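You operate a simulated robot arm through the tools that you are given. There is no shell and no other tool. Be economical: measure what you need, move in short steps, check, and stop when the job is done.

You run a simulated robot arm. Do the job below in one go: nothing can be reset, and whatever is moved stays where it is left.

TASK
Stop and switch off the lift, then wipe the pink smear off its shelf.
Fine: black switch to STOP, red switch OFF; use the blue wipe lying on the vice bench and put it back. What is to be rubbed or washed off counts as gone when no trace of it is left.

It is judged by the outcome, as a careful person would: the job done as asked, and still so three seconds after it is handed in. It fails if anything else is knocked over, pushed out of place, dropped, spilled or broken.

THE ROBOT
A 6-joint arm with a two-finger gripper, fixed in place. Base frame: the origin is at the foot of the arm, x ahead of it, y to its left, z up. Units: mm, degrees, N and s.
Its first joint turns from -166.0 to 166.0 degrees. Payload 3.43 kg.
Tool frame: the origin (TCP) lies between the finger pads and is the grasp point; the fingertips stand 20 mm ahead of it; z points along the fingers, y is the line along which they close. Largest opening 190 mm; the body of the gripper starts 248 mm behind the TCP.
Orientation is told as [roll, pitch, yaw] about the base's x, y, z axes, in that order, counted from this pose: with the fingers straight down and closing along the base's y, the tool's x points along the base's -x, its y along +y and its z along -z.

THE INTERFACE
- The arm moves only by the tool arm_command. Its argument "deltas" is a list of rows, each an object of numbers (a shift or turn left out is 0, a gripper value left out holds the last): "tx", "ty", "tz": the shift along the base's x, y, z in mm; "rx", "ry", "rz": the turn, a rotation vector about the base's x, y, z in degrees; "claw": the finger opening in mm, from 0 to 190. In form: [{"tx": .., "ty": .., "tz": .., "rx": .., "ry": .., "rz": .., "claw": ..}, ...]. A call has 1 to 20 rows; each row shifts and turns the commanded pose from where the row before left it. Rows are played at 5 a second. More than 50 mm and 8.6 degrees between two rows, or a gripper value outside its range, and nothing of the call is played. A pose out of reach is approached as far as the arm can. The call stops where the force on the tool passes 40 N (or 10 N more than at its start, if that is more) or the arm is blocked; 0.2 s more then pass. Each finger travels about 45 mm/s and halts on what it meets, pressing with about 28 N; the grip force reading is that of the motor and also rises with nothing between the fingers. The clock runs only during rows and for 0.2 s after the last one: add rows that do not move to give the fingers time. The reply holds the time, the measured pose of the TCP, the force on the tool along the base axes, the opening and the grip force, in the units named above and with some noise, with the torque about the TCP (base axes, N m) and any sound that the robot's microphone picked up, and new pictures: "pictures" is both (left out), scene, wrist or none.
- Cameras (640 x 400 px; columns grow to the right, rows downward): "scene" is fixed at [51.5, -651, 1584.2]; the picture's right is [0.75, -0.67, 0.00], its down [-0.30, -0.33, -0.90] and it looks along [0.60, 0.67, -0.44] (base axes); focal length 340 px, centre (320, 200). "wrist" rides on the gripper at [70, -8, -288] in the tool frame; the picture's right is [0.12, 0.99, 0.00], its down [-0.96, 0.12, -0.25] and it looks along [-0.25, 0.03, 0.97] (tool axes); focal length 261 px, centre (320, 200).
- raise_lower(by): slides the trunk up (or, below 0, down) by that many mm; the arm rides with it, the base frame stays. It gives what a move gives, with no picture.
- point_at(camera, pixels): for up to 12 pixels [column, row] of the newest picture of that camera ("zoom" is the newest enlarged one), the place [x, y, z] in the base frame of the surface seen there, good to about 2 mm. No time passes.
- zoom(camera, box): a new picture of the part [left, top, right, bottom] of that camera's present view, enlarged. No time passes.
- hand_in(): hands the job in; it is judged then, once.

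Keep the steps short. Do not move on a guess: measure, check each grasp and each placing, and mend mistakes. In all there are 80 turns and 200 pictures (those below and enlarged ones count). Leave the gripper open and the arm clear of the work at the hand-in unless told otherwise, and finish with a single line.

The tools are called after "Request:" as a command line: name --argument value ..., lists and objects as JSON in quotes. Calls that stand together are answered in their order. arm_command: Moves the arm, as the interface text tells. Its arguments: {"type":"object","properties":{"deltas":{"type":"array","items":{"type":"object","properties":{"tx":{"type":"number"},"ty":{"type":"number"},"tz":{"type":"number"},"rx":{"type":"number"},"ry":{"type":"number"},"rz":{"type":"number"},"claw":{"type":"number"}}}},"pictures":{"type":"string","enum":["both","scene","wrist","none"]}},"required":["deltas"]} The other tools are called the same way: raise_lower (by) slides the trunk up or down; point_at (camera, pixels) gives the place of the surface under pixels of a picture; zoom (camera, box) takes an enlarged picture of a part of a camera's view; hand_in () hands the job in.

At the start:

```text
clock: 0.0
tool_pos: [716.2, 68.9, 1250.1]
orientation: [-0.1, 0.0, 0.0]
contact_force: [0.9, 0.4, -1.2]
ft_torque: [-0.01, 0.01, -0.02]
opening: 189.9
grasp_force: 0.1
trunk travel left (down, up): [-175.0, 65.0]
```

scene: 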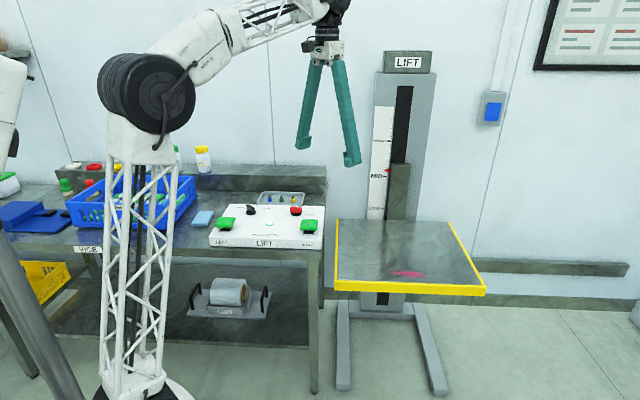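
wrist: 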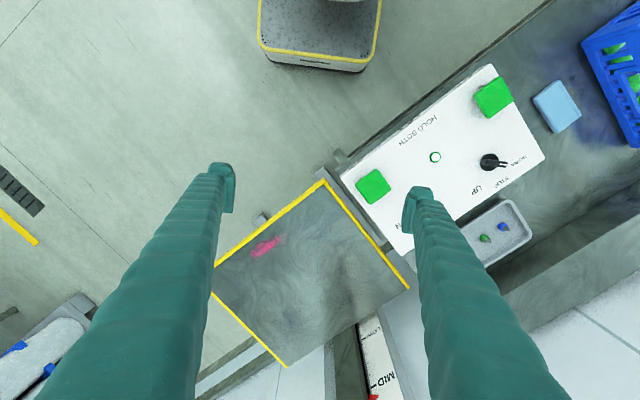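

I see the LIFT control box with a black knob and a red switch, and a pink smear on the shelf. I'll enlarge the panel and the blue wipe before measuring anything.

Request:
zoom --camera "scene" --box '[180, 180, 340, 280]'

Request:
zoom --camera "wrist" --box '[330, 60, 590, 260]'

Request:
zoom --camera "scene" --box '[320, 40, 500, 310]'

```text
4.00 times, centred on (260, 230) of scene
```

zoom: 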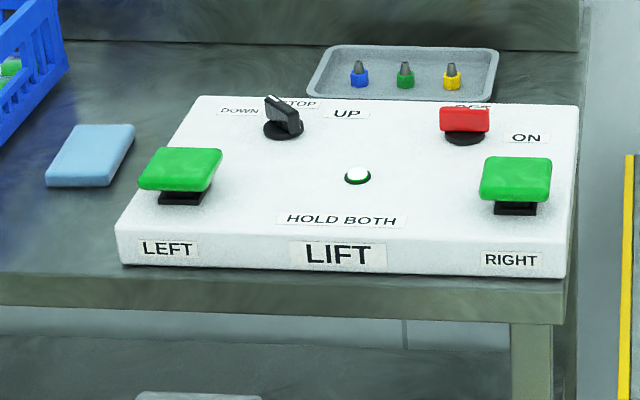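

```text
2.00 times, centred on (460, 160) of wrist
```

zoom: 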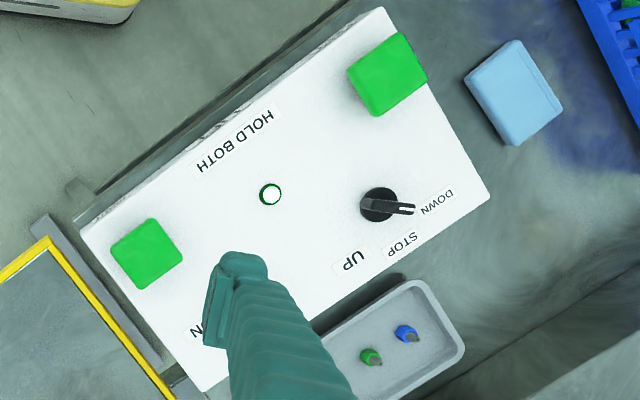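

```text
1.48 times, centred on (410, 175) of scene
```

zoom: 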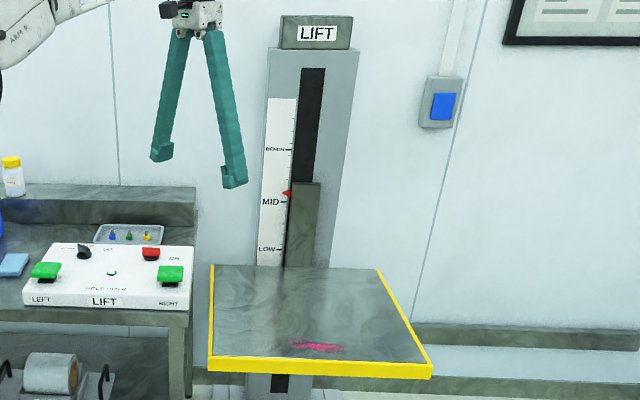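

The black knob points at DOWN. Next I'll look at the left end of the bench to see which object is the blue wipe, and measure points on the panel, wipe and shelf.

Request:
zoom --camera "scene" --box '[0, 140, 220, 290]'

Request:
point_at --camera "wrist" --pixels '[[480, 161], [505, 164], [374, 187], [494, 97], [540, 95], [575, 110], [556, 131], [556, 106], [492, 66], [545, 158], [400, 252], [340, 177]]'

Request:
point_at --camera "scene" --pixels '[[296, 210], [310, 226], [224, 223], [250, 209], [337, 222], [450, 224], [480, 284], [340, 278], [408, 273], [395, 274], [424, 274], [408, 278]]'

```text
2.67 times, centred on (110, 215) of scene
```

zoom: 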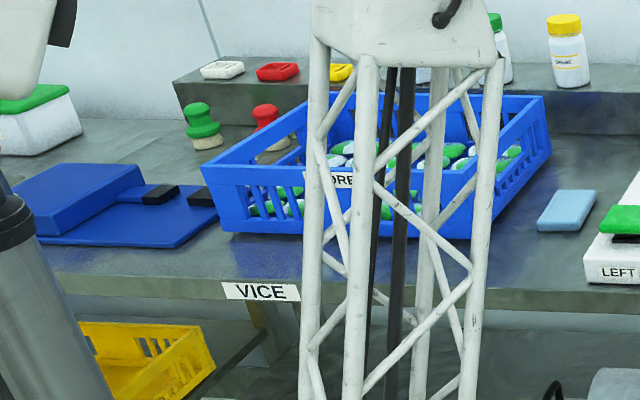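

```text
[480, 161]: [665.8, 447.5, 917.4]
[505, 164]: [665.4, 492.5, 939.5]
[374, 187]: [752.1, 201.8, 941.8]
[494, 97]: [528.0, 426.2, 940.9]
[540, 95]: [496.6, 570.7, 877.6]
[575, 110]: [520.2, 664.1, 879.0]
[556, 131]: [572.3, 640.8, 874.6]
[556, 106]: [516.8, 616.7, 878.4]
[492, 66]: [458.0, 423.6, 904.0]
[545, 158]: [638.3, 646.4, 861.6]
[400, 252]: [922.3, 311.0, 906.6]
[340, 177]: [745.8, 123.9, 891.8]
```

```text
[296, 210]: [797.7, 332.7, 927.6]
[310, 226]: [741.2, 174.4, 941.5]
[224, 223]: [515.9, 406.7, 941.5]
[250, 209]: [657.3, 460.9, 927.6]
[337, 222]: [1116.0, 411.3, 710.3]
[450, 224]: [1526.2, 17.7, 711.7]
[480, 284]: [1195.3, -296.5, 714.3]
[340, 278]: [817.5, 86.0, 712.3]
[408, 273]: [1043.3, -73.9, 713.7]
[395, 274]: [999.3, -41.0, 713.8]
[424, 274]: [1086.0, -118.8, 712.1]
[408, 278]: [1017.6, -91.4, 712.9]
```

The bench carries the VICE label and the light-blue pad beside the box, about (516,617,878), is the wipe. The open right finger hides the red switch in the wrist view. I'll narrow the gripper and come a little closer, staying well above everything.

Request:
arm_command --deltas '[{"claw": 60, "ty": 20}, {"ty": 20}, {"ty": 20}, {"ty": 20}, {"ty": 20}, {"tz": -20}, {"tz": -20}, {"tz": -20}, {"tz": -20}]' --pictures "wrist"

```text
clock: 2.0
tool_pos: [717.6, 169.3, 1170.4]
orientation: [0.0, -0.1, 0.0]
contact_force: [0.7, 0.1, 0.2]
ft_torque: [0.01, -0.01, -0.01]
opening: 60.2
grasp_force: 0.1
trunk travel left (down, up): [-175.0, 65.0]
```

wrist: 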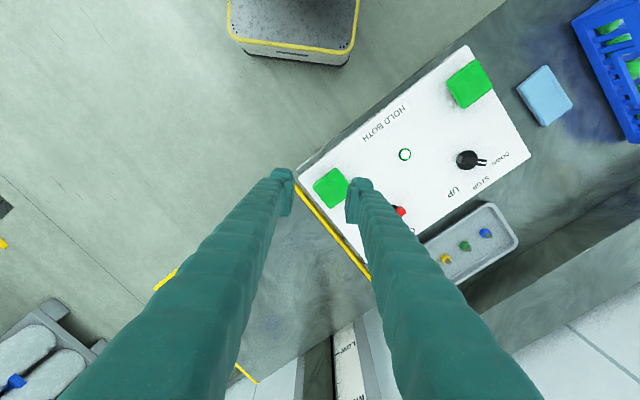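

The red switch is still behind the finger. I'll turn the tool to yaw +90, which is also the right way round for the knob, while moving above the knob at z 1170.

Request:
arm_command --deltas '[{"tx": -4.5, "ty": 25, "rz": 8}, {"tx": -4.5, "ty": 25, "rz": 8}, {"tx": -4.5, "ty": 25, "rz": 8}, {"tx": -4.5, "ty": 25, "rz": 8}, {"tx": -4.5, "ty": 25, "rz": 8}, {"tx": -4.5, "ty": 25, "rz": 8}, {"tx": -4.5, "ty": 25, "rz": 8}, {"tx": -4.5, "ty": 25, "rz": 8}, {"tx": -4.5, "ty": 25, "rz": 8}, {"tx": -4.5, "ty": 25, "rz": 8}, {"tx": -4.5, "ty": 25, "rz": 8}, {"rz": 2}]' --pictures "both"

```text
clock: 4.6
tool_pos: [668.1, 445.0, 1169.4]
orientation: [0.0, 0.0, 90.0]
contact_force: [-0.5, 0.1, 0.8]
ft_torque: [-0.03, 0.0, -0.01]
opening: 60.2
grasp_force: 0.0
trunk travel left (down, up): [-175.0, 65.0]
```

scene: 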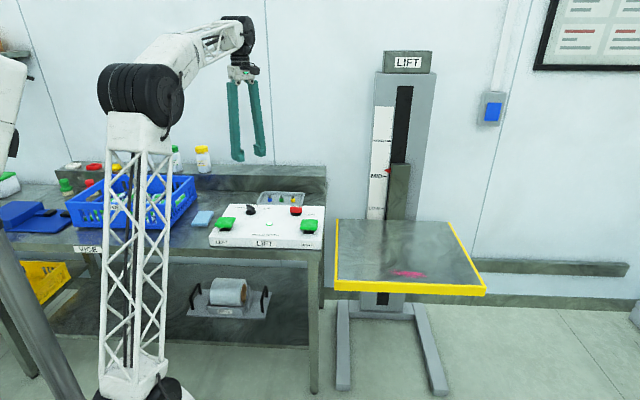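
wrist: 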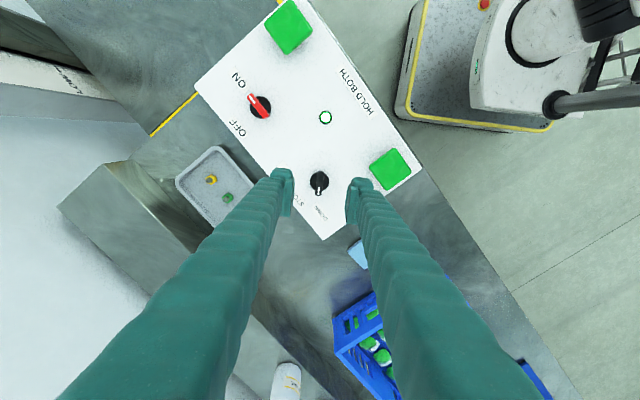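

Request:
zoom --camera "wrist" --box '[220, 60, 380, 240]'

Request:
zoom --camera "wrist" --box '[225, 75, 305, 125]'

Request:
point_at --camera "wrist" --pixels '[[250, 95], [258, 104], [265, 113], [260, 107], [319, 175], [319, 181], [320, 188], [290, 120]]'

```text
2.22 times, centred on (300, 150) of wrist
```

zoom: 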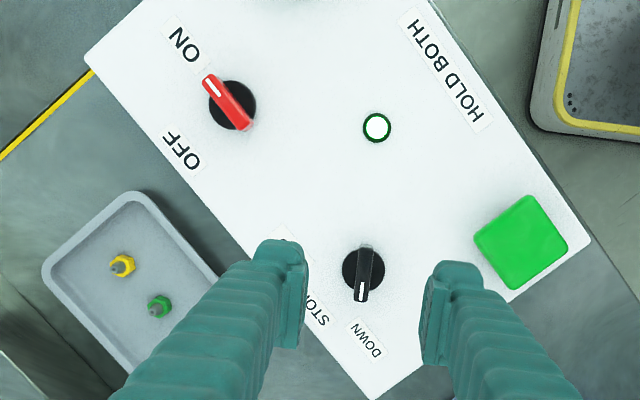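

```text
8.00 times, centred on (265, 100) of wrist
```

zoom: 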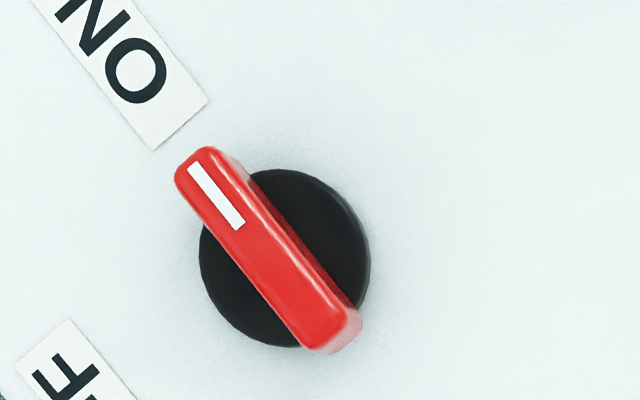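

```text
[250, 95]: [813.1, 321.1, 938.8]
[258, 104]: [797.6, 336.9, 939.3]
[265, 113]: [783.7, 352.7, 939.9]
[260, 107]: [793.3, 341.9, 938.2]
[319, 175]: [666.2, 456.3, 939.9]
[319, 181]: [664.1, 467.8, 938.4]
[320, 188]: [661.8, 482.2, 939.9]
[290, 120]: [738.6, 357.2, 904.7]
```

The red handle points to ON, along (+x,-y), and OFF is 90° counter-clockwise seen from above. The black handle points to DOWN (+y), and STOP is 45° clockwise. The black knob's centre is about (663.5,473.5), top at z 939. I'll move over it and descend to TCP z 945, fingertips clear of the panel.

Request:
arm_command --deltas '[{"tx": -4.6, "ty": 28.5}, {"tz": -40}, {"tz": -40}, {"tz": -40}, {"tz": -40}, {"tz": -30}, {}]' --pictures "wrist"

```text
clock: 6.2
tool_pos: [663.4, 474.9, 980.5]
orientation: [0.0, 0.0, 90.0]
contact_force: [-0.1, 0.6, -0.8]
ft_torque: [-0.04, 0.02, 0.03]
opening: 59.9
grasp_force: 0.2
trunk travel left (down, up): [-175.0, 65.0]
```

wrist: 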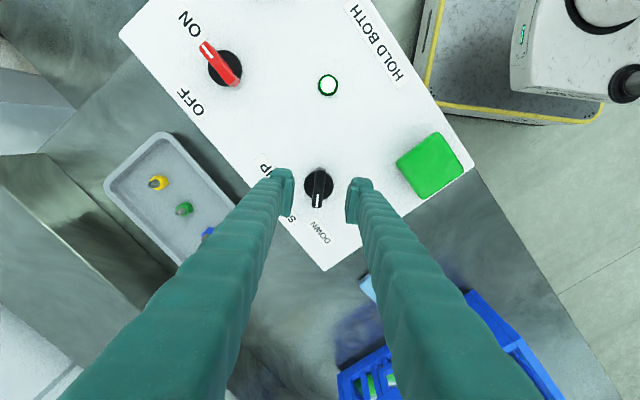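

The knob at (319,187) sits between the fingers at z 980. I'll go down to 943 and close on the handle.

Request:
arm_command --deltas '[{"tz": -20}, {"tz": -17}, {"claw": 40}, {"claw": 25}, {"claw": 12}, {"claw": 4}, {}, {}]' --pictures "wrist"

```text
clock: 8.0
tool_pos: [664.4, 473.5, 943.0]
orientation: [-0.1, 0.0, 90.0]
contact_force: [37.4, 0.2, -0.3]
ft_torque: [0.05, -0.3, -0.01]
opening: 13.0
grasp_force: 45.2
trunk travel left (down, up): [-175.0, 65.0]
```

wrist: 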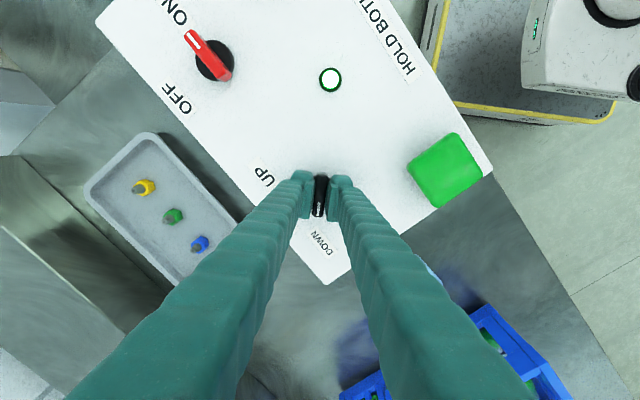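

The grip is on (opening 13), but there is 37 N sideways along +x, so I'm slightly off centre. I'll shift in +x to relieve it.

Request:
arm_command --deltas '[{"tx": 1}, {"tx": 0.5}, {}]' --pictures "none"

```text
clock: 8.8
tool_pos: [663.8, 473.4, 941.8]
orientation: [0.0, -0.1, 90.1]
contact_force: [36.2, -10.5, 1.6]
ft_torque: [-0.57, -0.33, 0.01]
opening: 12.8
grasp_force: 44.8
trunk travel left (down, up): [-175.0, 65.0]
```

Request:
arm_command --deltas '[{"claw": 30}, {}, {}]' --pictures "wrist"

Request:
zoom --camera "wrist" --box '[270, 140, 370, 240]'

```text
clock: 9.6
tool_pos: [662.5, 474.5, 941.9]
orientation: [0.0, 0.0, 90.0]
contact_force: [-0.3, 0.4, 1.2]
ft_torque: [-0.05, -0.04, 0.01]
opening: 30.0
grasp_force: 0.0
trunk travel left (down, up): [-175.0, 65.0]
```

wrist: 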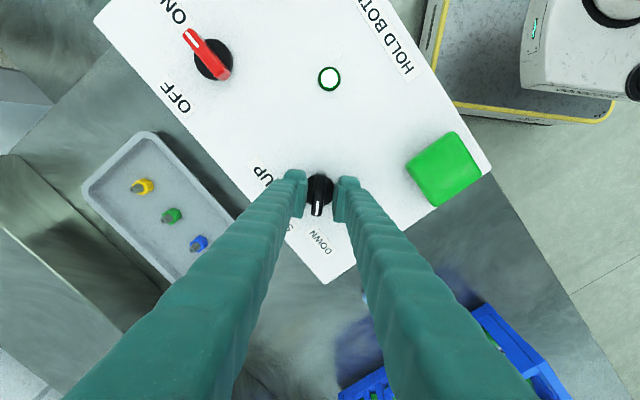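

```text
4.00 times, centred on (320, 190) of wrist
```

zoom: 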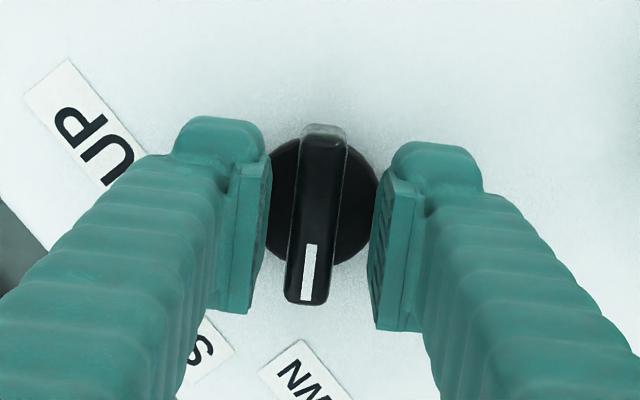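

The handle is about 1.5 mm toward +x and the pads sit about 4 mm too far toward +y. I'll re-centre and close again.

Request:
arm_command --deltas '[{"tx": 1.7, "ty": -4}, {"claw": 18}, {"claw": 4}, {}, {}]' --pictures "none"

```text
clock: 10.8
tool_pos: [664.3, 470.6, 943.4]
orientation: [0.0, 0.0, 90.0]
contact_force: [-4.6, -3.1, -2.3]
ft_torque: [-0.02, 0.05, 0.01]
opening: 12.6
grasp_force: 44.9
trunk travel left (down, up): [-175.0, 65.0]
```

Centred now: only -4.6 N sideways. I'll turn the knob 45° clockwise in small steps.

Request:
arm_command --deltas '[{"rz": -5}, {"rz": -5}, {"rz": -5}, {"rz": -5}, {"rz": -5}, {"rz": -5}, {"rz": -5}, {"rz": -5}, {"rz": -5}, {}]' --pictures "wrist"

```text
clock: 12.3
tool_pos: [662.7, 470.7, 942.4]
orientation: [0.2, 0.1, 57.7]
contact_force: [-22.0, 5.0, 10.1]
ft_torque: [0.03, 0.23, 0.05]
opening: 12.9
grasp_force: 45.2
trunk travel left (down, up): [-175.0, 65.0]
stopped in row 7: the force on the tool passed its limit at 43 N (the readings are from after the stop); the commanded pose is now the measured one
```

wrist: 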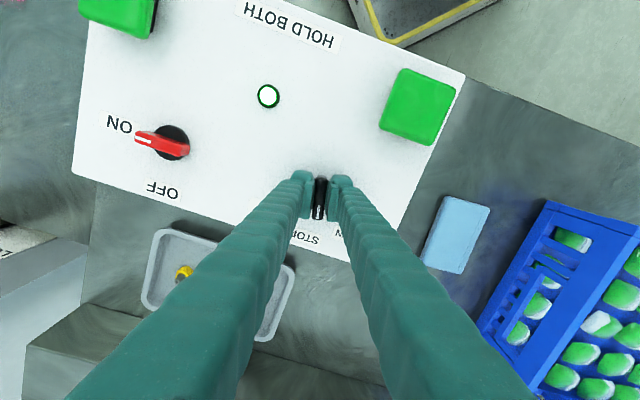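

The knob has followed to 58°, with 13° to go, but there's side force from an off-centre grip. I'll open and look at the centring.

Request:
arm_command --deltas '[{"claw": 30}, {}, {}]' --pictures "wrist"

Request:
zoom --camera "wrist" --box '[270, 140, 370, 240]'

```text
clock: 13.1
tool_pos: [665.8, 469.4, 942.6]
orientation: [0.1, 0.2, 57.7]
contact_force: [-0.4, 0.0, 0.1]
ft_torque: [0.01, 0.05, 0.02]
opening: 30.2
grasp_force: 0.1
trunk travel left (down, up): [-175.0, 65.0]
```

wrist: 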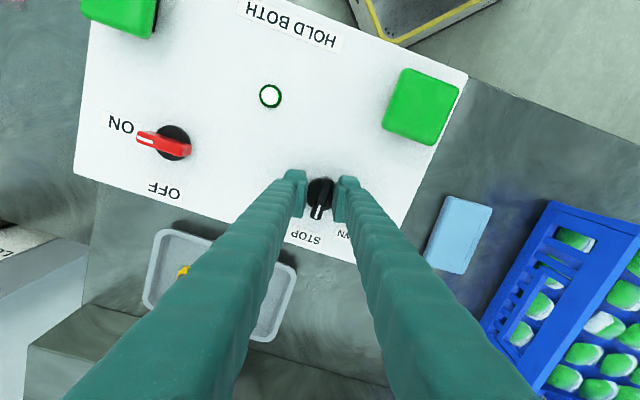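

```text
4.00 times, centred on (320, 190) of wrist
```

zoom: 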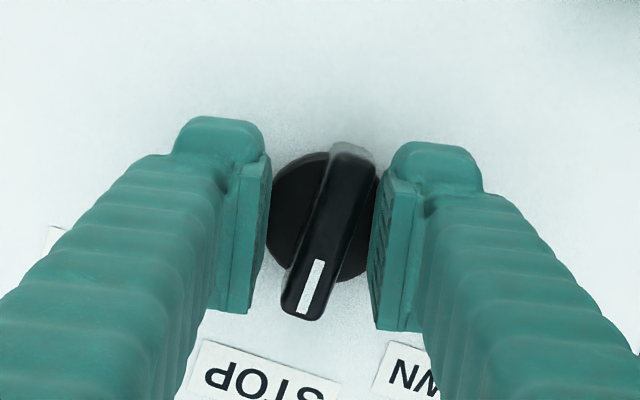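

The handle seems to have snapped on by itself toward a detent. I'll raise the gripper and check where it points.

Request:
arm_command --deltas '[{"claw": 60, "tz": 20}, {"tz": 30}, {"tz": 40}, {"tz": 40}, {}]' --pictures "wrist"

Request:
zoom --camera "wrist" --box '[140, 60, 400, 260]'

```text
clock: 14.3
tool_pos: [665.2, 470.5, 1073.0]
orientation: [0.2, 0.1, 57.6]
contact_force: [-0.2, 0.2, -0.8]
ft_torque: [0.03, -0.04, -0.03]
opening: 59.8
grasp_force: 0.0
trunk travel left (down, up): [-175.0, 65.0]
```

wrist: 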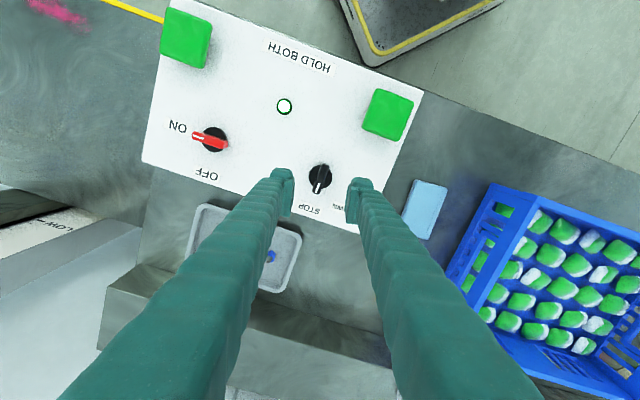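

```text
2.00 times, centred on (270, 160) of wrist
```

zoom: 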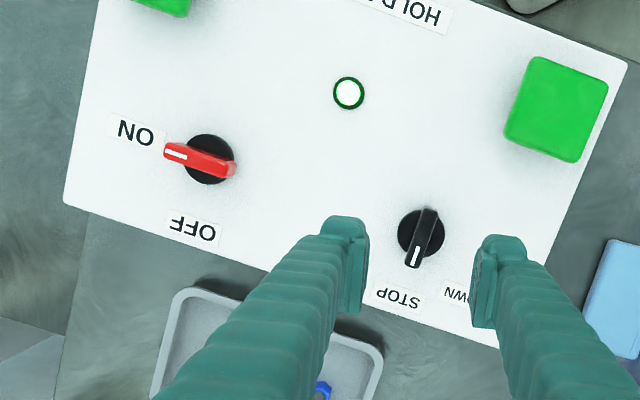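

The black handle now points at STOP. I'll measure its angle and the red handle's ends.

Request:
point_at --camera "wrist" --pixels '[[317, 190], [323, 168], [194, 136], [209, 139], [225, 143], [307, 156], [155, 160]]'

```text
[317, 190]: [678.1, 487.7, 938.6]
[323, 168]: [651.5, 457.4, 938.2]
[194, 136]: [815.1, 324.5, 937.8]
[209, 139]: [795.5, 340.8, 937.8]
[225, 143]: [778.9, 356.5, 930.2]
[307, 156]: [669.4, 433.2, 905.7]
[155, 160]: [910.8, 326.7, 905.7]
```

The black knob reads about 48°, which is the STOP detent. The red knob's centre is about (797.5,340). I'll move above it, turning to yaw -45 so that the fingers straddle its handle.

Request:
arm_command --deltas '[{"tx": 10.2, "ty": -10, "rz": -7.9}, {"tx": 10.2, "ty": -10, "rz": -7.9}, {"tx": 10.2, "ty": -10, "rz": -7.9}, {"tx": 10.2, "ty": -10, "rz": -7.9}, {"tx": 10.2, "ty": -10, "rz": -7.9}, {"tx": 10.2, "ty": -10, "rz": -7.9}, {"tx": 10.2, "ty": -10, "rz": -7.9}, {"tx": 10.2, "ty": -10, "rz": -7.9}, {"tx": 10.2, "ty": -10, "rz": -7.9}, {"tx": 10.2, "ty": -10, "rz": -7.9}, {"tx": 10.2, "ty": -10, "rz": -7.9}, {"tx": 10.2, "ty": -10, "rz": -7.9}, {"tx": 10.2, "ty": -10, "rz": -7.9}, {"tz": -30}, {"tz": -30}, {"tz": -30}, {}]' --pictures "wrist"

Request:
zoom --camera "wrist" --box '[260, 140, 380, 240]'

```text
clock: 17.9
tool_pos: [799.1, 339.1, 982.1]
orientation: [0.1, 0.0, -45.1]
contact_force: [-0.3, -0.1, -0.7]
ft_torque: [-0.03, -0.03, 0.03]
opening: 60.1
grasp_force: 0.1
trunk travel left (down, up): [-175.0, 65.0]
```

wrist: 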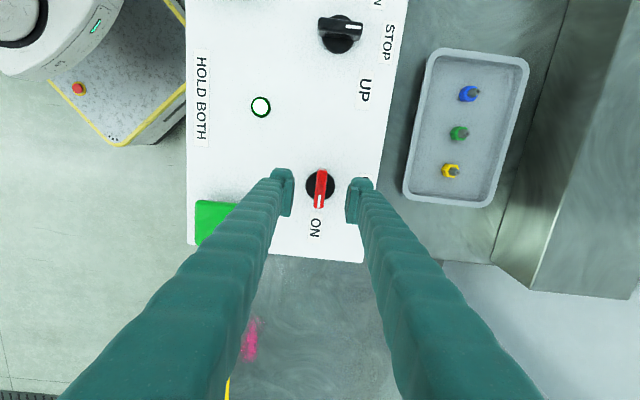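

```text
4.00 times, centred on (320, 190) of wrist
```

zoom: 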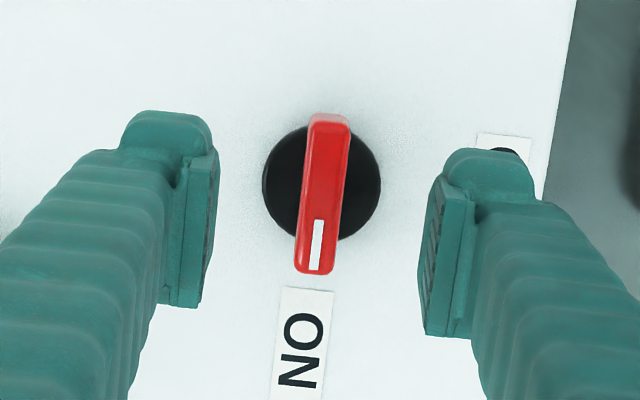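

Good, the red handle is centred and parallel to the pads. I'll descend to z 943 and narrow to 30 to check the centring.

Request:
arm_command --deltas '[{"tz": -20, "claw": 45}, {"tz": -19, "claw": 30}, {}, {}]' --pictures "wrist"

Request:
zoom --camera "wrist" --box '[270, 140, 370, 240]'

```text
clock: 18.9
tool_pos: [797.6, 339.1, 941.8]
orientation: [0.1, 0.1, -45.2]
contact_force: [-0.4, -0.6, 0.4]
ft_torque: [-0.03, -0.02, 0.01]
opening: 30.1
grasp_force: 0.1
trunk travel left (down, up): [-175.0, 65.0]
```

wrist: 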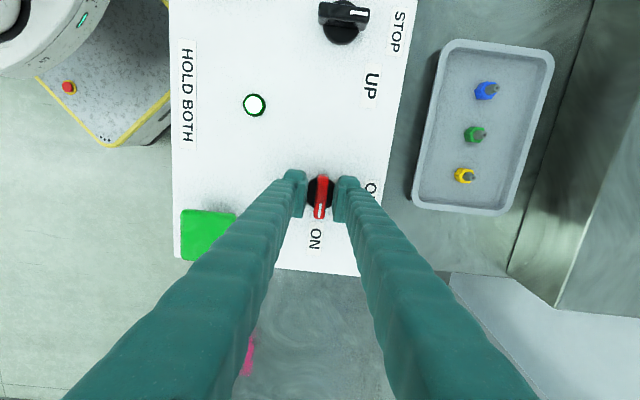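

```text
4.00 times, centred on (320, 190) of wrist
```

zoom: 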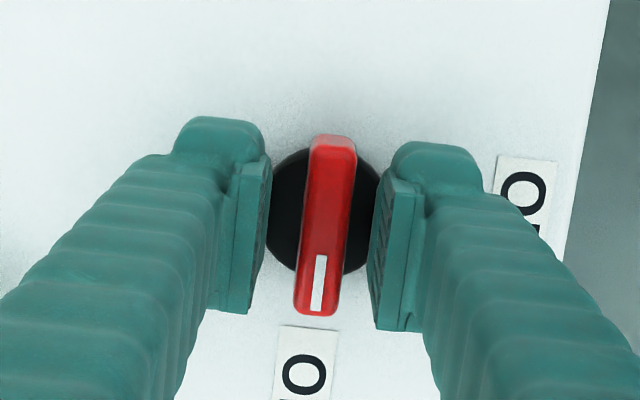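

Request:
arm_command --deltas '[{"tx": 0.6, "ty": 0.6}, {"claw": 18}, {"claw": 4}, {}, {}]' --pictures "none"

```text
clock: 20.1
tool_pos: [798.4, 339.4, 943.7]
orientation: [0.0, 0.2, -45.0]
contact_force: [3.5, 2.3, -0.7]
ft_torque: [0.04, 0.0, -0.01]
opening: 12.9
grasp_force: 45.5
trunk travel left (down, up): [-175.0, 65.0]
```

The grip is clean, with little side force. I'll turn the red switch counter-clockwise toward OFF.

Request:
arm_command --deltas '[{"rz": 5}, {"rz": 5}, {"rz": 5}, {"rz": 5}, {"rz": 5}, {"rz": 5}, {"rz": 5}, {"rz": 5}, {"rz": 5}, {"rz": 5}, {"rz": 5}, {"rz": 5}, {"rz": 5}, {"rz": 5}, {"rz": 5}, {"rz": 5}, {"rz": 5}, {"rz": 5}, {}]' --pictures "wrist"

```text
clock: 23.7
tool_pos: [799.2, 339.7, 943.7]
orientation: [0.0, 0.3, 38.5]
contact_force: [8.0, -19.2, -2.9]
ft_torque: [-0.87, 0.78, 0.05]
opening: 13.0
grasp_force: 44.9
trunk travel left (down, up): [-175.0, 65.0]
heard: click
stopped in row 17: the force on the tool passed its limit at 40 N (the readings are from after the stop); the commanded pose is now the measured one
```

wrist: 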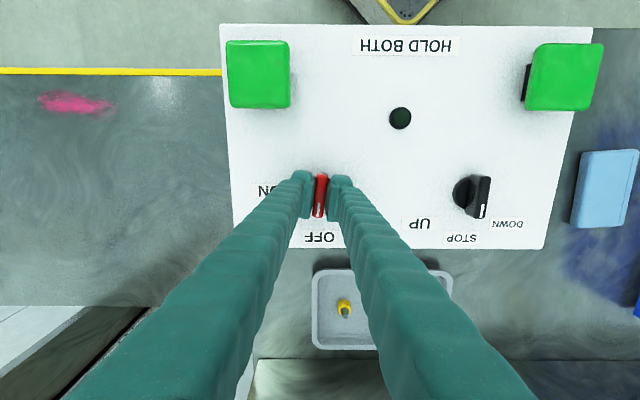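

There was a click and the lamp has gone dark. I'll release, raise and inspect both switches.

Request:
arm_command --deltas '[{"claw": 30}, {"claw": 60}, {"tz": 30}, {"tz": 40}, {"tz": 40}, {}]' --pictures "wrist"

Request:
zoom --camera "wrist" --box '[240, 50, 560, 250]'

```text
clock: 25.1
tool_pos: [795.2, 341.0, 1056.7]
orientation: [0.1, 0.3, 38.5]
contact_force: [-0.9, -0.3, 0.8]
ft_torque: [0.01, 0.03, 0.01]
opening: 60.0
grasp_force: 0.0
trunk travel left (down, up): [-175.0, 65.0]
```

wrist: 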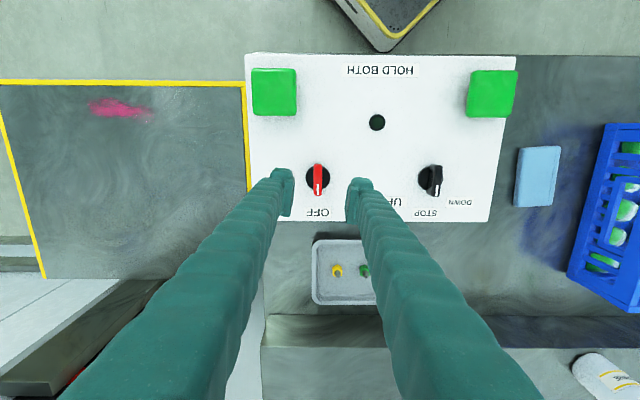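

```text
2.00 times, centred on (400, 150) of wrist
```

zoom: 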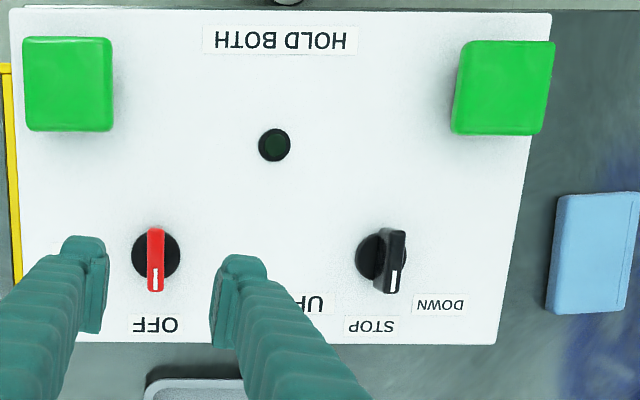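

Black is at STOP and red is at OFF, their handles parallel, and the lamp is out. Next I'll measure the wipe's corners, the smear and the shelf edge from here.

Request:
point_at --camera "wrist" --pixels '[[523, 150], [556, 149], [549, 203], [517, 203], [537, 175], [510, 175], [90, 107], [118, 100], [150, 112], [120, 116], [243, 90], [100, 82]]'

Request:
zoom --camera "wrist" --box '[60, 70, 180, 145]'

Request:
zoom --camera "wrist" --box '[490, 130, 610, 230]'

```text
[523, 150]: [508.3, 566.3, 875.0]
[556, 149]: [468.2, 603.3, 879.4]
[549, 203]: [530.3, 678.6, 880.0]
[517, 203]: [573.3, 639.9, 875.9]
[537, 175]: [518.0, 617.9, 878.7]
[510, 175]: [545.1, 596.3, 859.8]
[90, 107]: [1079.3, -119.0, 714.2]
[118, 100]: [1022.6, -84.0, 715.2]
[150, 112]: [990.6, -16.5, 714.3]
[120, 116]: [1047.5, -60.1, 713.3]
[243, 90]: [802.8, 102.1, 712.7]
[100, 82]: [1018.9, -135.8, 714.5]
```

```text
5.33 times, centred on (120, 108) of wrist
```

zoom: 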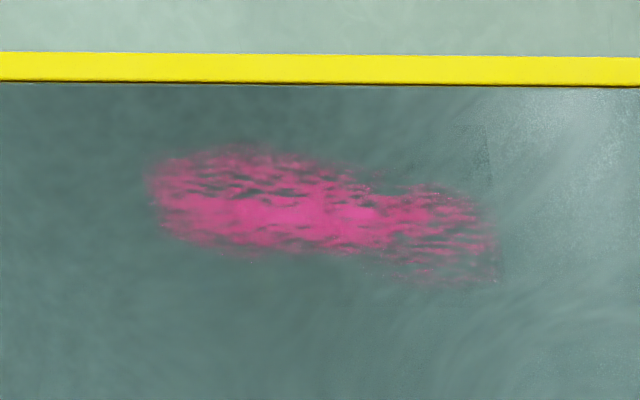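

```text
4.00 times, centred on (550, 180) of wrist
```

zoom: 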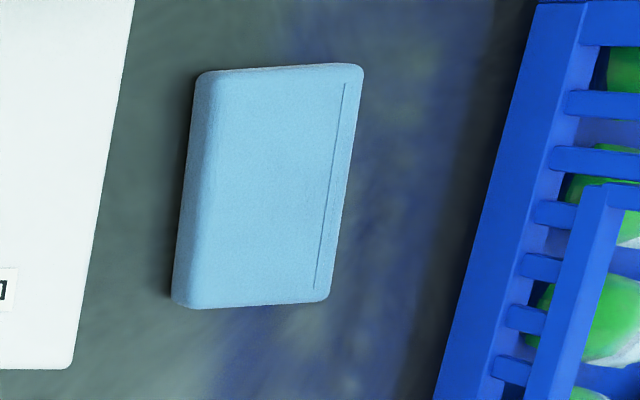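

The wipe is about 98x57 mm, centred near (519,622), top at 878 on the bench at 860, with its long side radial at about 49°. The smear runs from (990,-16) to (1080,-122) at z 713, so it is slightly beyond the vertical-tool reach. I'll test the reach empty-handed with a lowered trunk and an outward-tilted tool. First I'll rise and then lower the trunk.

Request:
arm_command --deltas '[{"tz": 40}, {"tz": 40}, {"tz": 40}, {}]' --pictures "none"

Request:
raise_lower --by -120

Request:
arm_command --deltas '[{"tx": 24, "ty": -39.6, "rz": -7.25}, {"tx": 24, "ty": -39.6, "rz": -7.25}, {"tx": 24, "ty": -39.6, "rz": -7.25}, {"tx": 24, "ty": -39.6, "rz": -7.25}, {"tx": 24, "ty": -39.6, "rz": -7.25}, {"tx": 24, "ty": -39.6, "rz": -7.25}, {"tx": 24, "ty": -39.6}, {"tx": 24, "ty": -39.6}, {"tx": 24, "ty": -39.6}, {"tx": 24, "ty": -39.6}, {"tx": 24, "ty": -39.6}, {"rx": -0.7, "ry": -7.5}, {"rx": -0.7, "ry": -7.5}, {"tz": -50}, {"tz": -50}, {"tz": -50}, {"tz": -50}, {}]' --pictures "both"

```text
clock: 26.1
tool_pos: [796.1, 340.1, 1174.7]
orientation: [0.1, 0.2, 38.5]
contact_force: [0.1, -0.1, 0.2]
ft_torque: [0.0, 0.0, 0.01]
opening: 60.0
grasp_force: 0.0
trunk travel left (down, up): [-175.0, 65.0]
```

```text
clock: 27.6
tool_pos: [794.8, 340.2, 1054.6]
orientation: [0.1, 0.2, 38.6]
contact_force: [0.4, 0.8, -0.1]
ft_torque: [0.0, 0.02, -0.02]
opening: 59.7
grasp_force: 0.1
trunk travel left (down, up): [-55.0, 185.0]
```

```text
clock: 31.4
tool_pos: [1008.5, -93.8, 817.0]
orientation: [-0.1, -14.9, -4.8]
contact_force: [0.0, 0.2, -1.0]
ft_torque: [-0.04, -0.03, 0.01]
opening: 60.2
grasp_force: 0.1
out of reach, approached as far as the arm can: row 8, 9, 10, 11
trunk travel left (down, up): [-55.0, 185.0]
```

scene: 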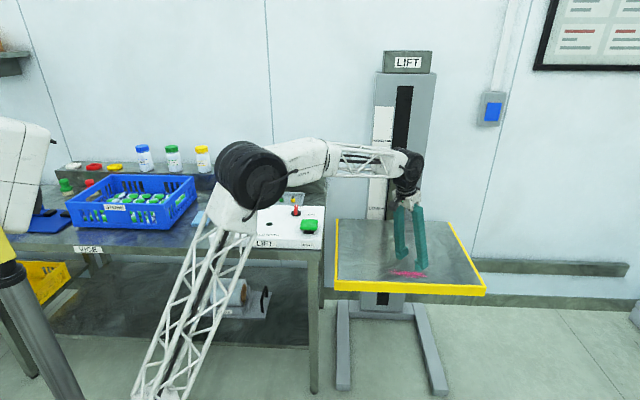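
wrist: 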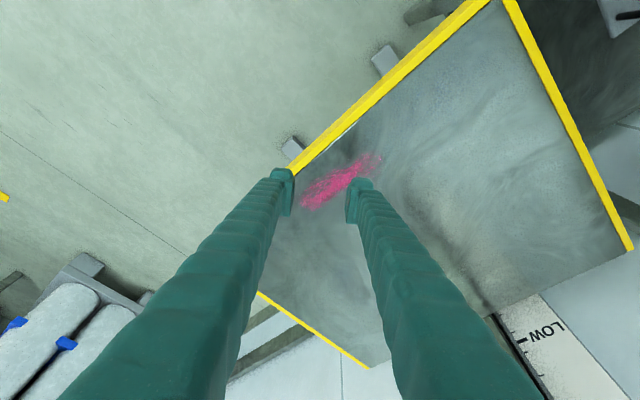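

The out-of-reach rows happened only at height with a vertical tool; here, tilted and low, the elbow still has plenty of bend. I'll test the far end of the smear by reaching out and then going down to z 760.

Request:
arm_command --deltas '[{"tx": 25, "ty": -8}, {"tx": 25, "ty": -8}, {"tx": 25, "ty": -8}, {"tz": -30}, {"tz": -30}, {}]' --pictures "wrist"

```text
clock: 32.8
tool_pos: [1082.4, -118.4, 757.9]
orientation: [-0.1, -15.0, -4.8]
contact_force: [0.5, -0.2, -0.3]
ft_torque: [-0.01, -0.02, 0.0]
opening: 60.1
grasp_force: 0.1
trunk travel left (down, up): [-55.0, 185.0]
```

wrist: 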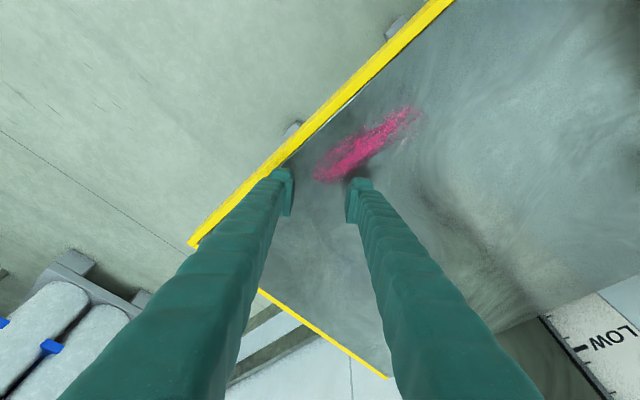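

Reached with room to spare. I'll check whether a smaller tilt of about 8° also reaches here, and measure the smear outline from this close view.

Request:
arm_command --deltas '[{"ry": 7, "rx": 0.6}, {}]' --pictures "none"

Request:
zoom --camera "wrist" --box '[270, 60, 470, 200]'

```text
clock: 33.4
tool_pos: [1082.7, -117.5, 756.7]
orientation: [-0.1, -7.8, -4.8]
contact_force: [-0.7, -0.1, -0.9]
ft_torque: [0.0, -0.01, -0.01]
opening: 60.2
grasp_force: 0.0
trunk travel left (down, up): [-55.0, 185.0]
```

```text
2.86 times, centred on (370, 130) of wrist
```

zoom: 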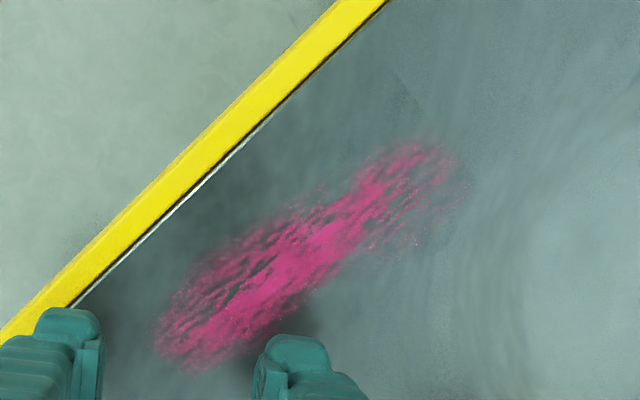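

Request:
point_at --camera "zoom" --pixels '[[155, 335], [200, 372], [270, 215], [310, 300], [410, 140], [465, 170], [455, 210], [400, 250], [150, 240], [300, 95]]'

Request:
arm_command --deltas '[{"ry": 7.8}, {}]' --pictures "none"

```text
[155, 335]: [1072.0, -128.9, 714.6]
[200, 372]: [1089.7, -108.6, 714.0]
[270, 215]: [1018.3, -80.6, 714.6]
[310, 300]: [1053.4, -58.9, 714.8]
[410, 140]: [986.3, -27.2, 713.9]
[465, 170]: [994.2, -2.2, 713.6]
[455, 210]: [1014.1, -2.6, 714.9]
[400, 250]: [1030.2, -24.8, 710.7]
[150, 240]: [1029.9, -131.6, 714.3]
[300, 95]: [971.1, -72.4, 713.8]
```

```text
clock: 34.0
tool_pos: [1082.0, -116.9, 758.7]
orientation: [-0.8, 0.0, -4.7]
contact_force: [0.8, -0.6, -0.2]
ft_torque: [-0.01, 0.04, 0.0]
opening: 59.9
grasp_force: 0.1
trunk travel left (down, up): [-55.0, 185.0]
```

The vertical tool reaches too, which makes the grasp simpler, so I'll use it. Next I'll retract and rise, then swing over the wipe at z 1040 with yaw 49.

Request:
arm_command --deltas '[{"tx": -28, "tz": 28, "rx": 0.8}, {"tx": -28, "tz": 28}, {"tx": -28, "tz": 28}, {"tx": -28, "tz": 28}, {"tx": -28, "tz": 28}, {"tx": -28, "tz": 28}, {"tx": -28, "tz": 28}, {"tx": -28, "tz": 28}, {"tx": -28, "tz": 28}, {"tx": -28, "tz": 28}, {}]' --pictures "none"

Request:
arm_command --deltas '[{"tx": -16.6, "ty": 43.5, "rz": 3.16, "claw": 80}, {"tx": -16.6, "ty": 43.5, "rz": 3.16}, {"tx": -16.6, "ty": 43.5, "rz": 3.16}, {"tx": -16.6, "ty": 43.5, "rz": 3.16}, {"tx": -16.6, "ty": 43.5, "rz": 3.16}, {"tx": -16.6, "ty": 43.5, "rz": 3.16}, {"tx": -16.6, "ty": 43.5, "rz": 3.16}, {"tx": -16.6, "ty": 43.5, "rz": 3.16}, {"tx": -16.6, "ty": 43.5, "rz": 3.16}, {"tx": -16.6, "ty": 43.5, "rz": 3.16}, {"tx": -16.6, "ty": 43.5, "rz": 3.16}, {"tx": -16.6, "ty": 43.5, "rz": 3.16}, {"tx": -16.6, "ty": 43.5, "rz": 3.16}, {"tx": -16.6, "ty": 43.5, "rz": 3.16}, {"tx": -16.6, "ty": 43.5, "rz": 3.16}, {"tx": -16.6, "ty": 43.5, "rz": 3.16}, {"tx": -16.6, "ty": 43.5, "rz": 3.16}, {}]' --pictures "both"

```text
clock: 36.4
tool_pos: [804.3, -117.1, 1038.5]
orientation: [0.0, 0.0, -4.7]
contact_force: [-0.6, -0.1, 0.0]
ft_torque: [-0.01, 0.01, 0.02]
opening: 59.8
grasp_force: 0.0
trunk travel left (down, up): [-55.0, 185.0]
```

```text
clock: 40.2
tool_pos: [521.2, 625.4, 1036.0]
orientation: [0.1, 0.0, 49.0]
contact_force: [0.8, 0.7, -0.5]
ft_torque: [-0.02, -0.02, 0.03]
opening: 80.2
grasp_force: 0.0
trunk travel left (down, up): [-55.0, 185.0]
```

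scene: 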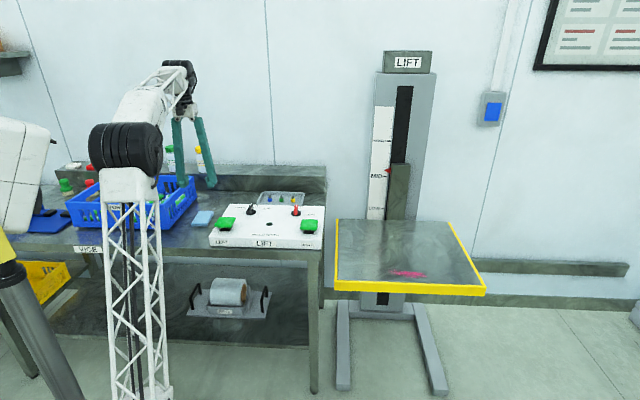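
wrist: 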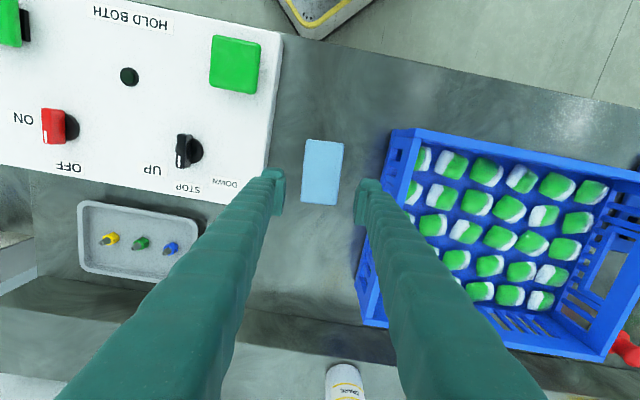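

The wipe is at (322,171) between the fingers. I'll measure its corners, the panel edge and the bin rim.

Request:
zoom --camera "wrist" --box '[240, 110, 420, 230]'

Request:
point_at --camera "wrist" --pixels '[[308, 142], [342, 145], [336, 203], [303, 200], [322, 171], [273, 120], [267, 160], [397, 134], [385, 180], [375, 200], [290, 175], [360, 150]]'

```text
3.33 times, centred on (330, 170) of wrist
```

zoom: 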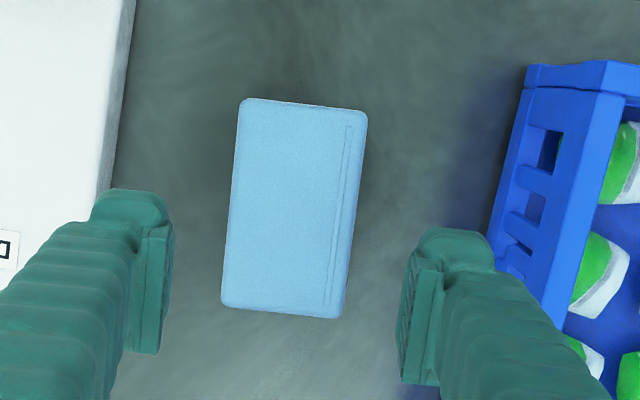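

```text
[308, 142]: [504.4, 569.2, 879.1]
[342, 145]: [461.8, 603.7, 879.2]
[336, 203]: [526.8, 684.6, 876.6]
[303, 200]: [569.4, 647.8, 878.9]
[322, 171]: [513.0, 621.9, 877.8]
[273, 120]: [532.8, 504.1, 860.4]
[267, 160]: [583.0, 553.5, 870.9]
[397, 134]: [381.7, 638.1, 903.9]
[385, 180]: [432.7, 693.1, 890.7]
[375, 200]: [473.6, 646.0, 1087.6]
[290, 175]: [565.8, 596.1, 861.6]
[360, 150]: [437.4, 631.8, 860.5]
```

The wipe centre is (515.5,626.5), its long axis at 50.7° and width 56, with at least 70 mm of room either side. I'll align and descend to z 905 for a check.

Request:
arm_command --deltas '[{"tx": -5.3, "ty": 1.2, "rz": 1.6, "claw": 88}, {"tz": -45}, {"tz": -45}, {"tz": -40}, {}]' --pictures "wrist"

Request:
zoom --camera "wrist" --box '[240, 130, 400, 250]'

```text
clock: 41.4
tool_pos: [515.8, 624.0, 909.2]
orientation: [0.2, 0.0, 50.5]
contact_force: [1.0, 0.2, 0.9]
ft_torque: [0.03, 0.0, -0.02]
opening: 88.1
grasp_force: 0.2
trunk travel left (down, up): [-55.0, 185.0]
```

wrist: 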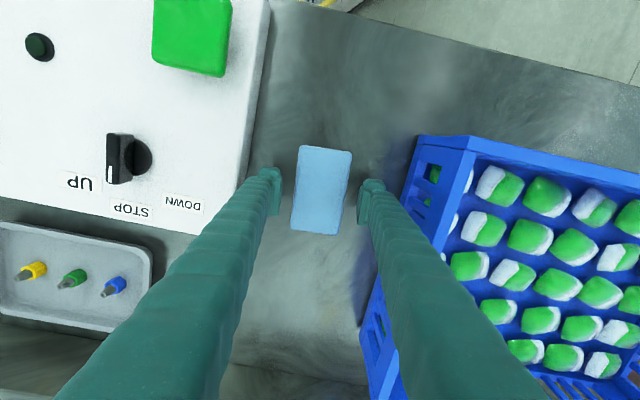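

```text
3.33 times, centred on (320, 190) of wrist
```

zoom: 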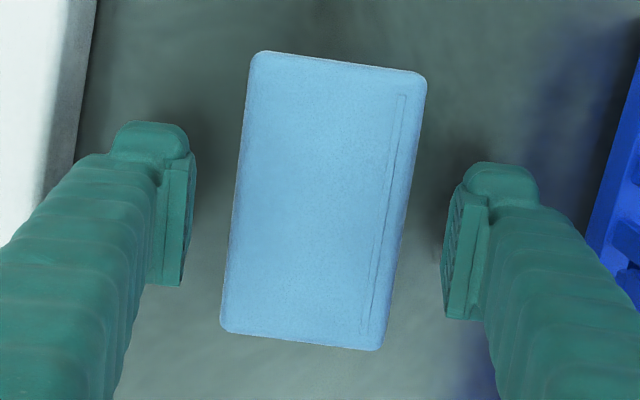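

Well aligned. I'll go down to about z 886, fingertips some 6 mm above the bench, and close.

Request:
arm_command --deltas '[{"tz": -12}, {"tz": -11}, {"claw": 66}, {"claw": 50}, {"claw": 46}, {}, {}]' --pictures "wrist"

```text
clock: 43.0
tool_pos: [514.9, 623.2, 884.3]
orientation: [0.1, -0.1, 50.5]
contact_force: [0.5, -0.1, 1.6]
ft_torque: [0.02, 0.01, -0.01]
opening: 64.2
grasp_force: 27.9
trunk travel left (down, up): [-55.0, 185.0]
```

wrist: 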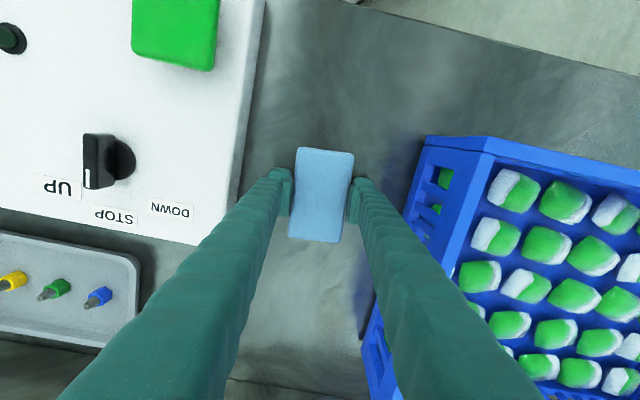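

The grip reads an opening of 64 at 28 N. I'll lift 40 mm and check.

Request:
arm_command --deltas '[{"tz": 15}, {"tz": 25}, {}]' --pictures "both"

Request:
zoom --camera "scene" --box '[150, 150, 270, 250]'

```text
clock: 43.8
tool_pos: [515.4, 624.0, 923.0]
orientation: [0.2, -0.1, 50.6]
contact_force: [0.0, -0.2, -1.0]
ft_torque: [-0.01, 0.0, 0.0]
opening: 64.0
grasp_force: 28.1
trunk travel left (down, up): [-55.0, 185.0]
```

scene: 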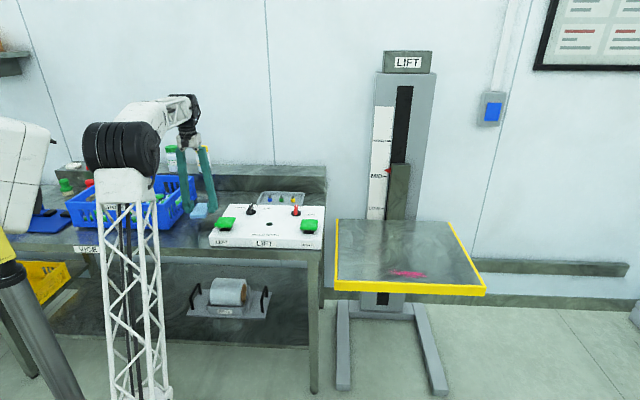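
wrist: 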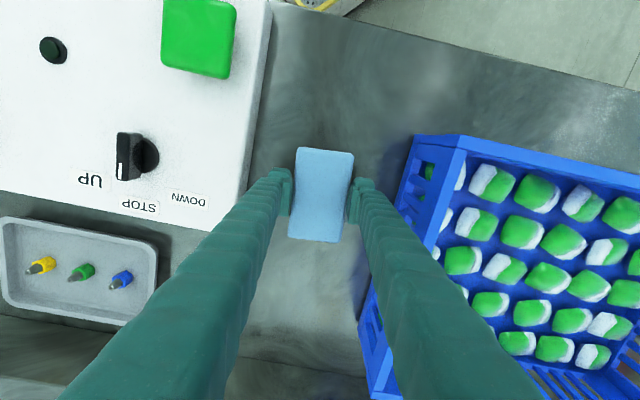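

```text
4.00 times, centred on (210, 200) of scene
```

zoom: 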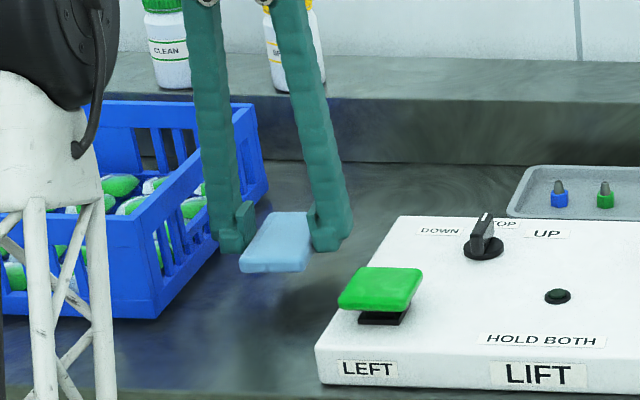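

The wipe is held flat, its bottom about 24 mm below the TCP. I'll carry it at z 1040 over to (900,0), turning slightly to yaw 45 so its long side lies across the smear.

Request:
arm_command --deltas '[{"tz": 40}, {"tz": 40}, {"tz": 40}, {"tx": 24, "ty": -39, "rz": -2.8}, {"tx": 24, "ty": -39, "rz": -2.7}, {"tx": 24, "ty": -39}, {"tx": 24, "ty": -39}, {"tx": 24, "ty": -39}, {"tx": 24, "ty": -39}, {"tx": 24, "ty": -39}, {"tx": 24, "ty": -39}, {"tx": 24, "ty": -39}, {"tx": 24, "ty": -39}, {"tx": 24, "ty": -39}, {"tx": 24, "ty": -39}, {"tx": 24, "ty": -39}, {"tx": 24, "ty": -39}, {"tx": 24, "ty": -39}, {"tx": 24, "ty": -39}]' --pictures "none"

Request:
arm_command --deltas '[{"tz": -45}, {"tz": -45}, {"tx": 20, "tz": -40}, {"tx": 20, "tz": -40}, {"tx": 20, "tz": -40}, {"tx": 18, "tz": -40}, {}]' --pictures "both"

```text
clock: 47.8
tool_pos: [898.4, -0.7, 1044.0]
orientation: [0.0, -0.1, 44.9]
contact_force: [-0.3, -0.2, 0.9]
ft_torque: [-0.14, -0.15, -0.01]
opening: 64.2
grasp_force: 27.5
trunk travel left (down, up): [-55.0, 185.0]
```

```text
clock: 49.4
tool_pos: [975.4, -1.4, 797.2]
orientation: [0.0, 0.0, 45.0]
contact_force: [0.6, 0.1, 0.0]
ft_torque: [0.0, 0.03, 0.03]
opening: 64.3
grasp_force: 27.4
trunk travel left (down, up): [-55.0, 185.0]
```

scene: 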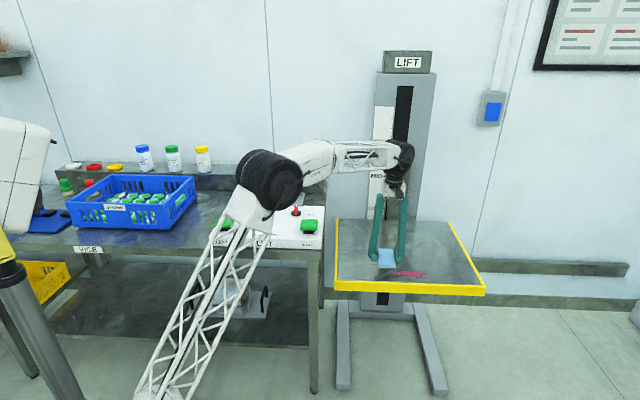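
wrist: 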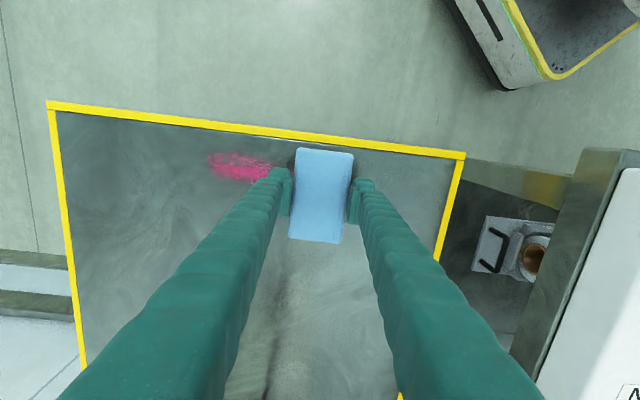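

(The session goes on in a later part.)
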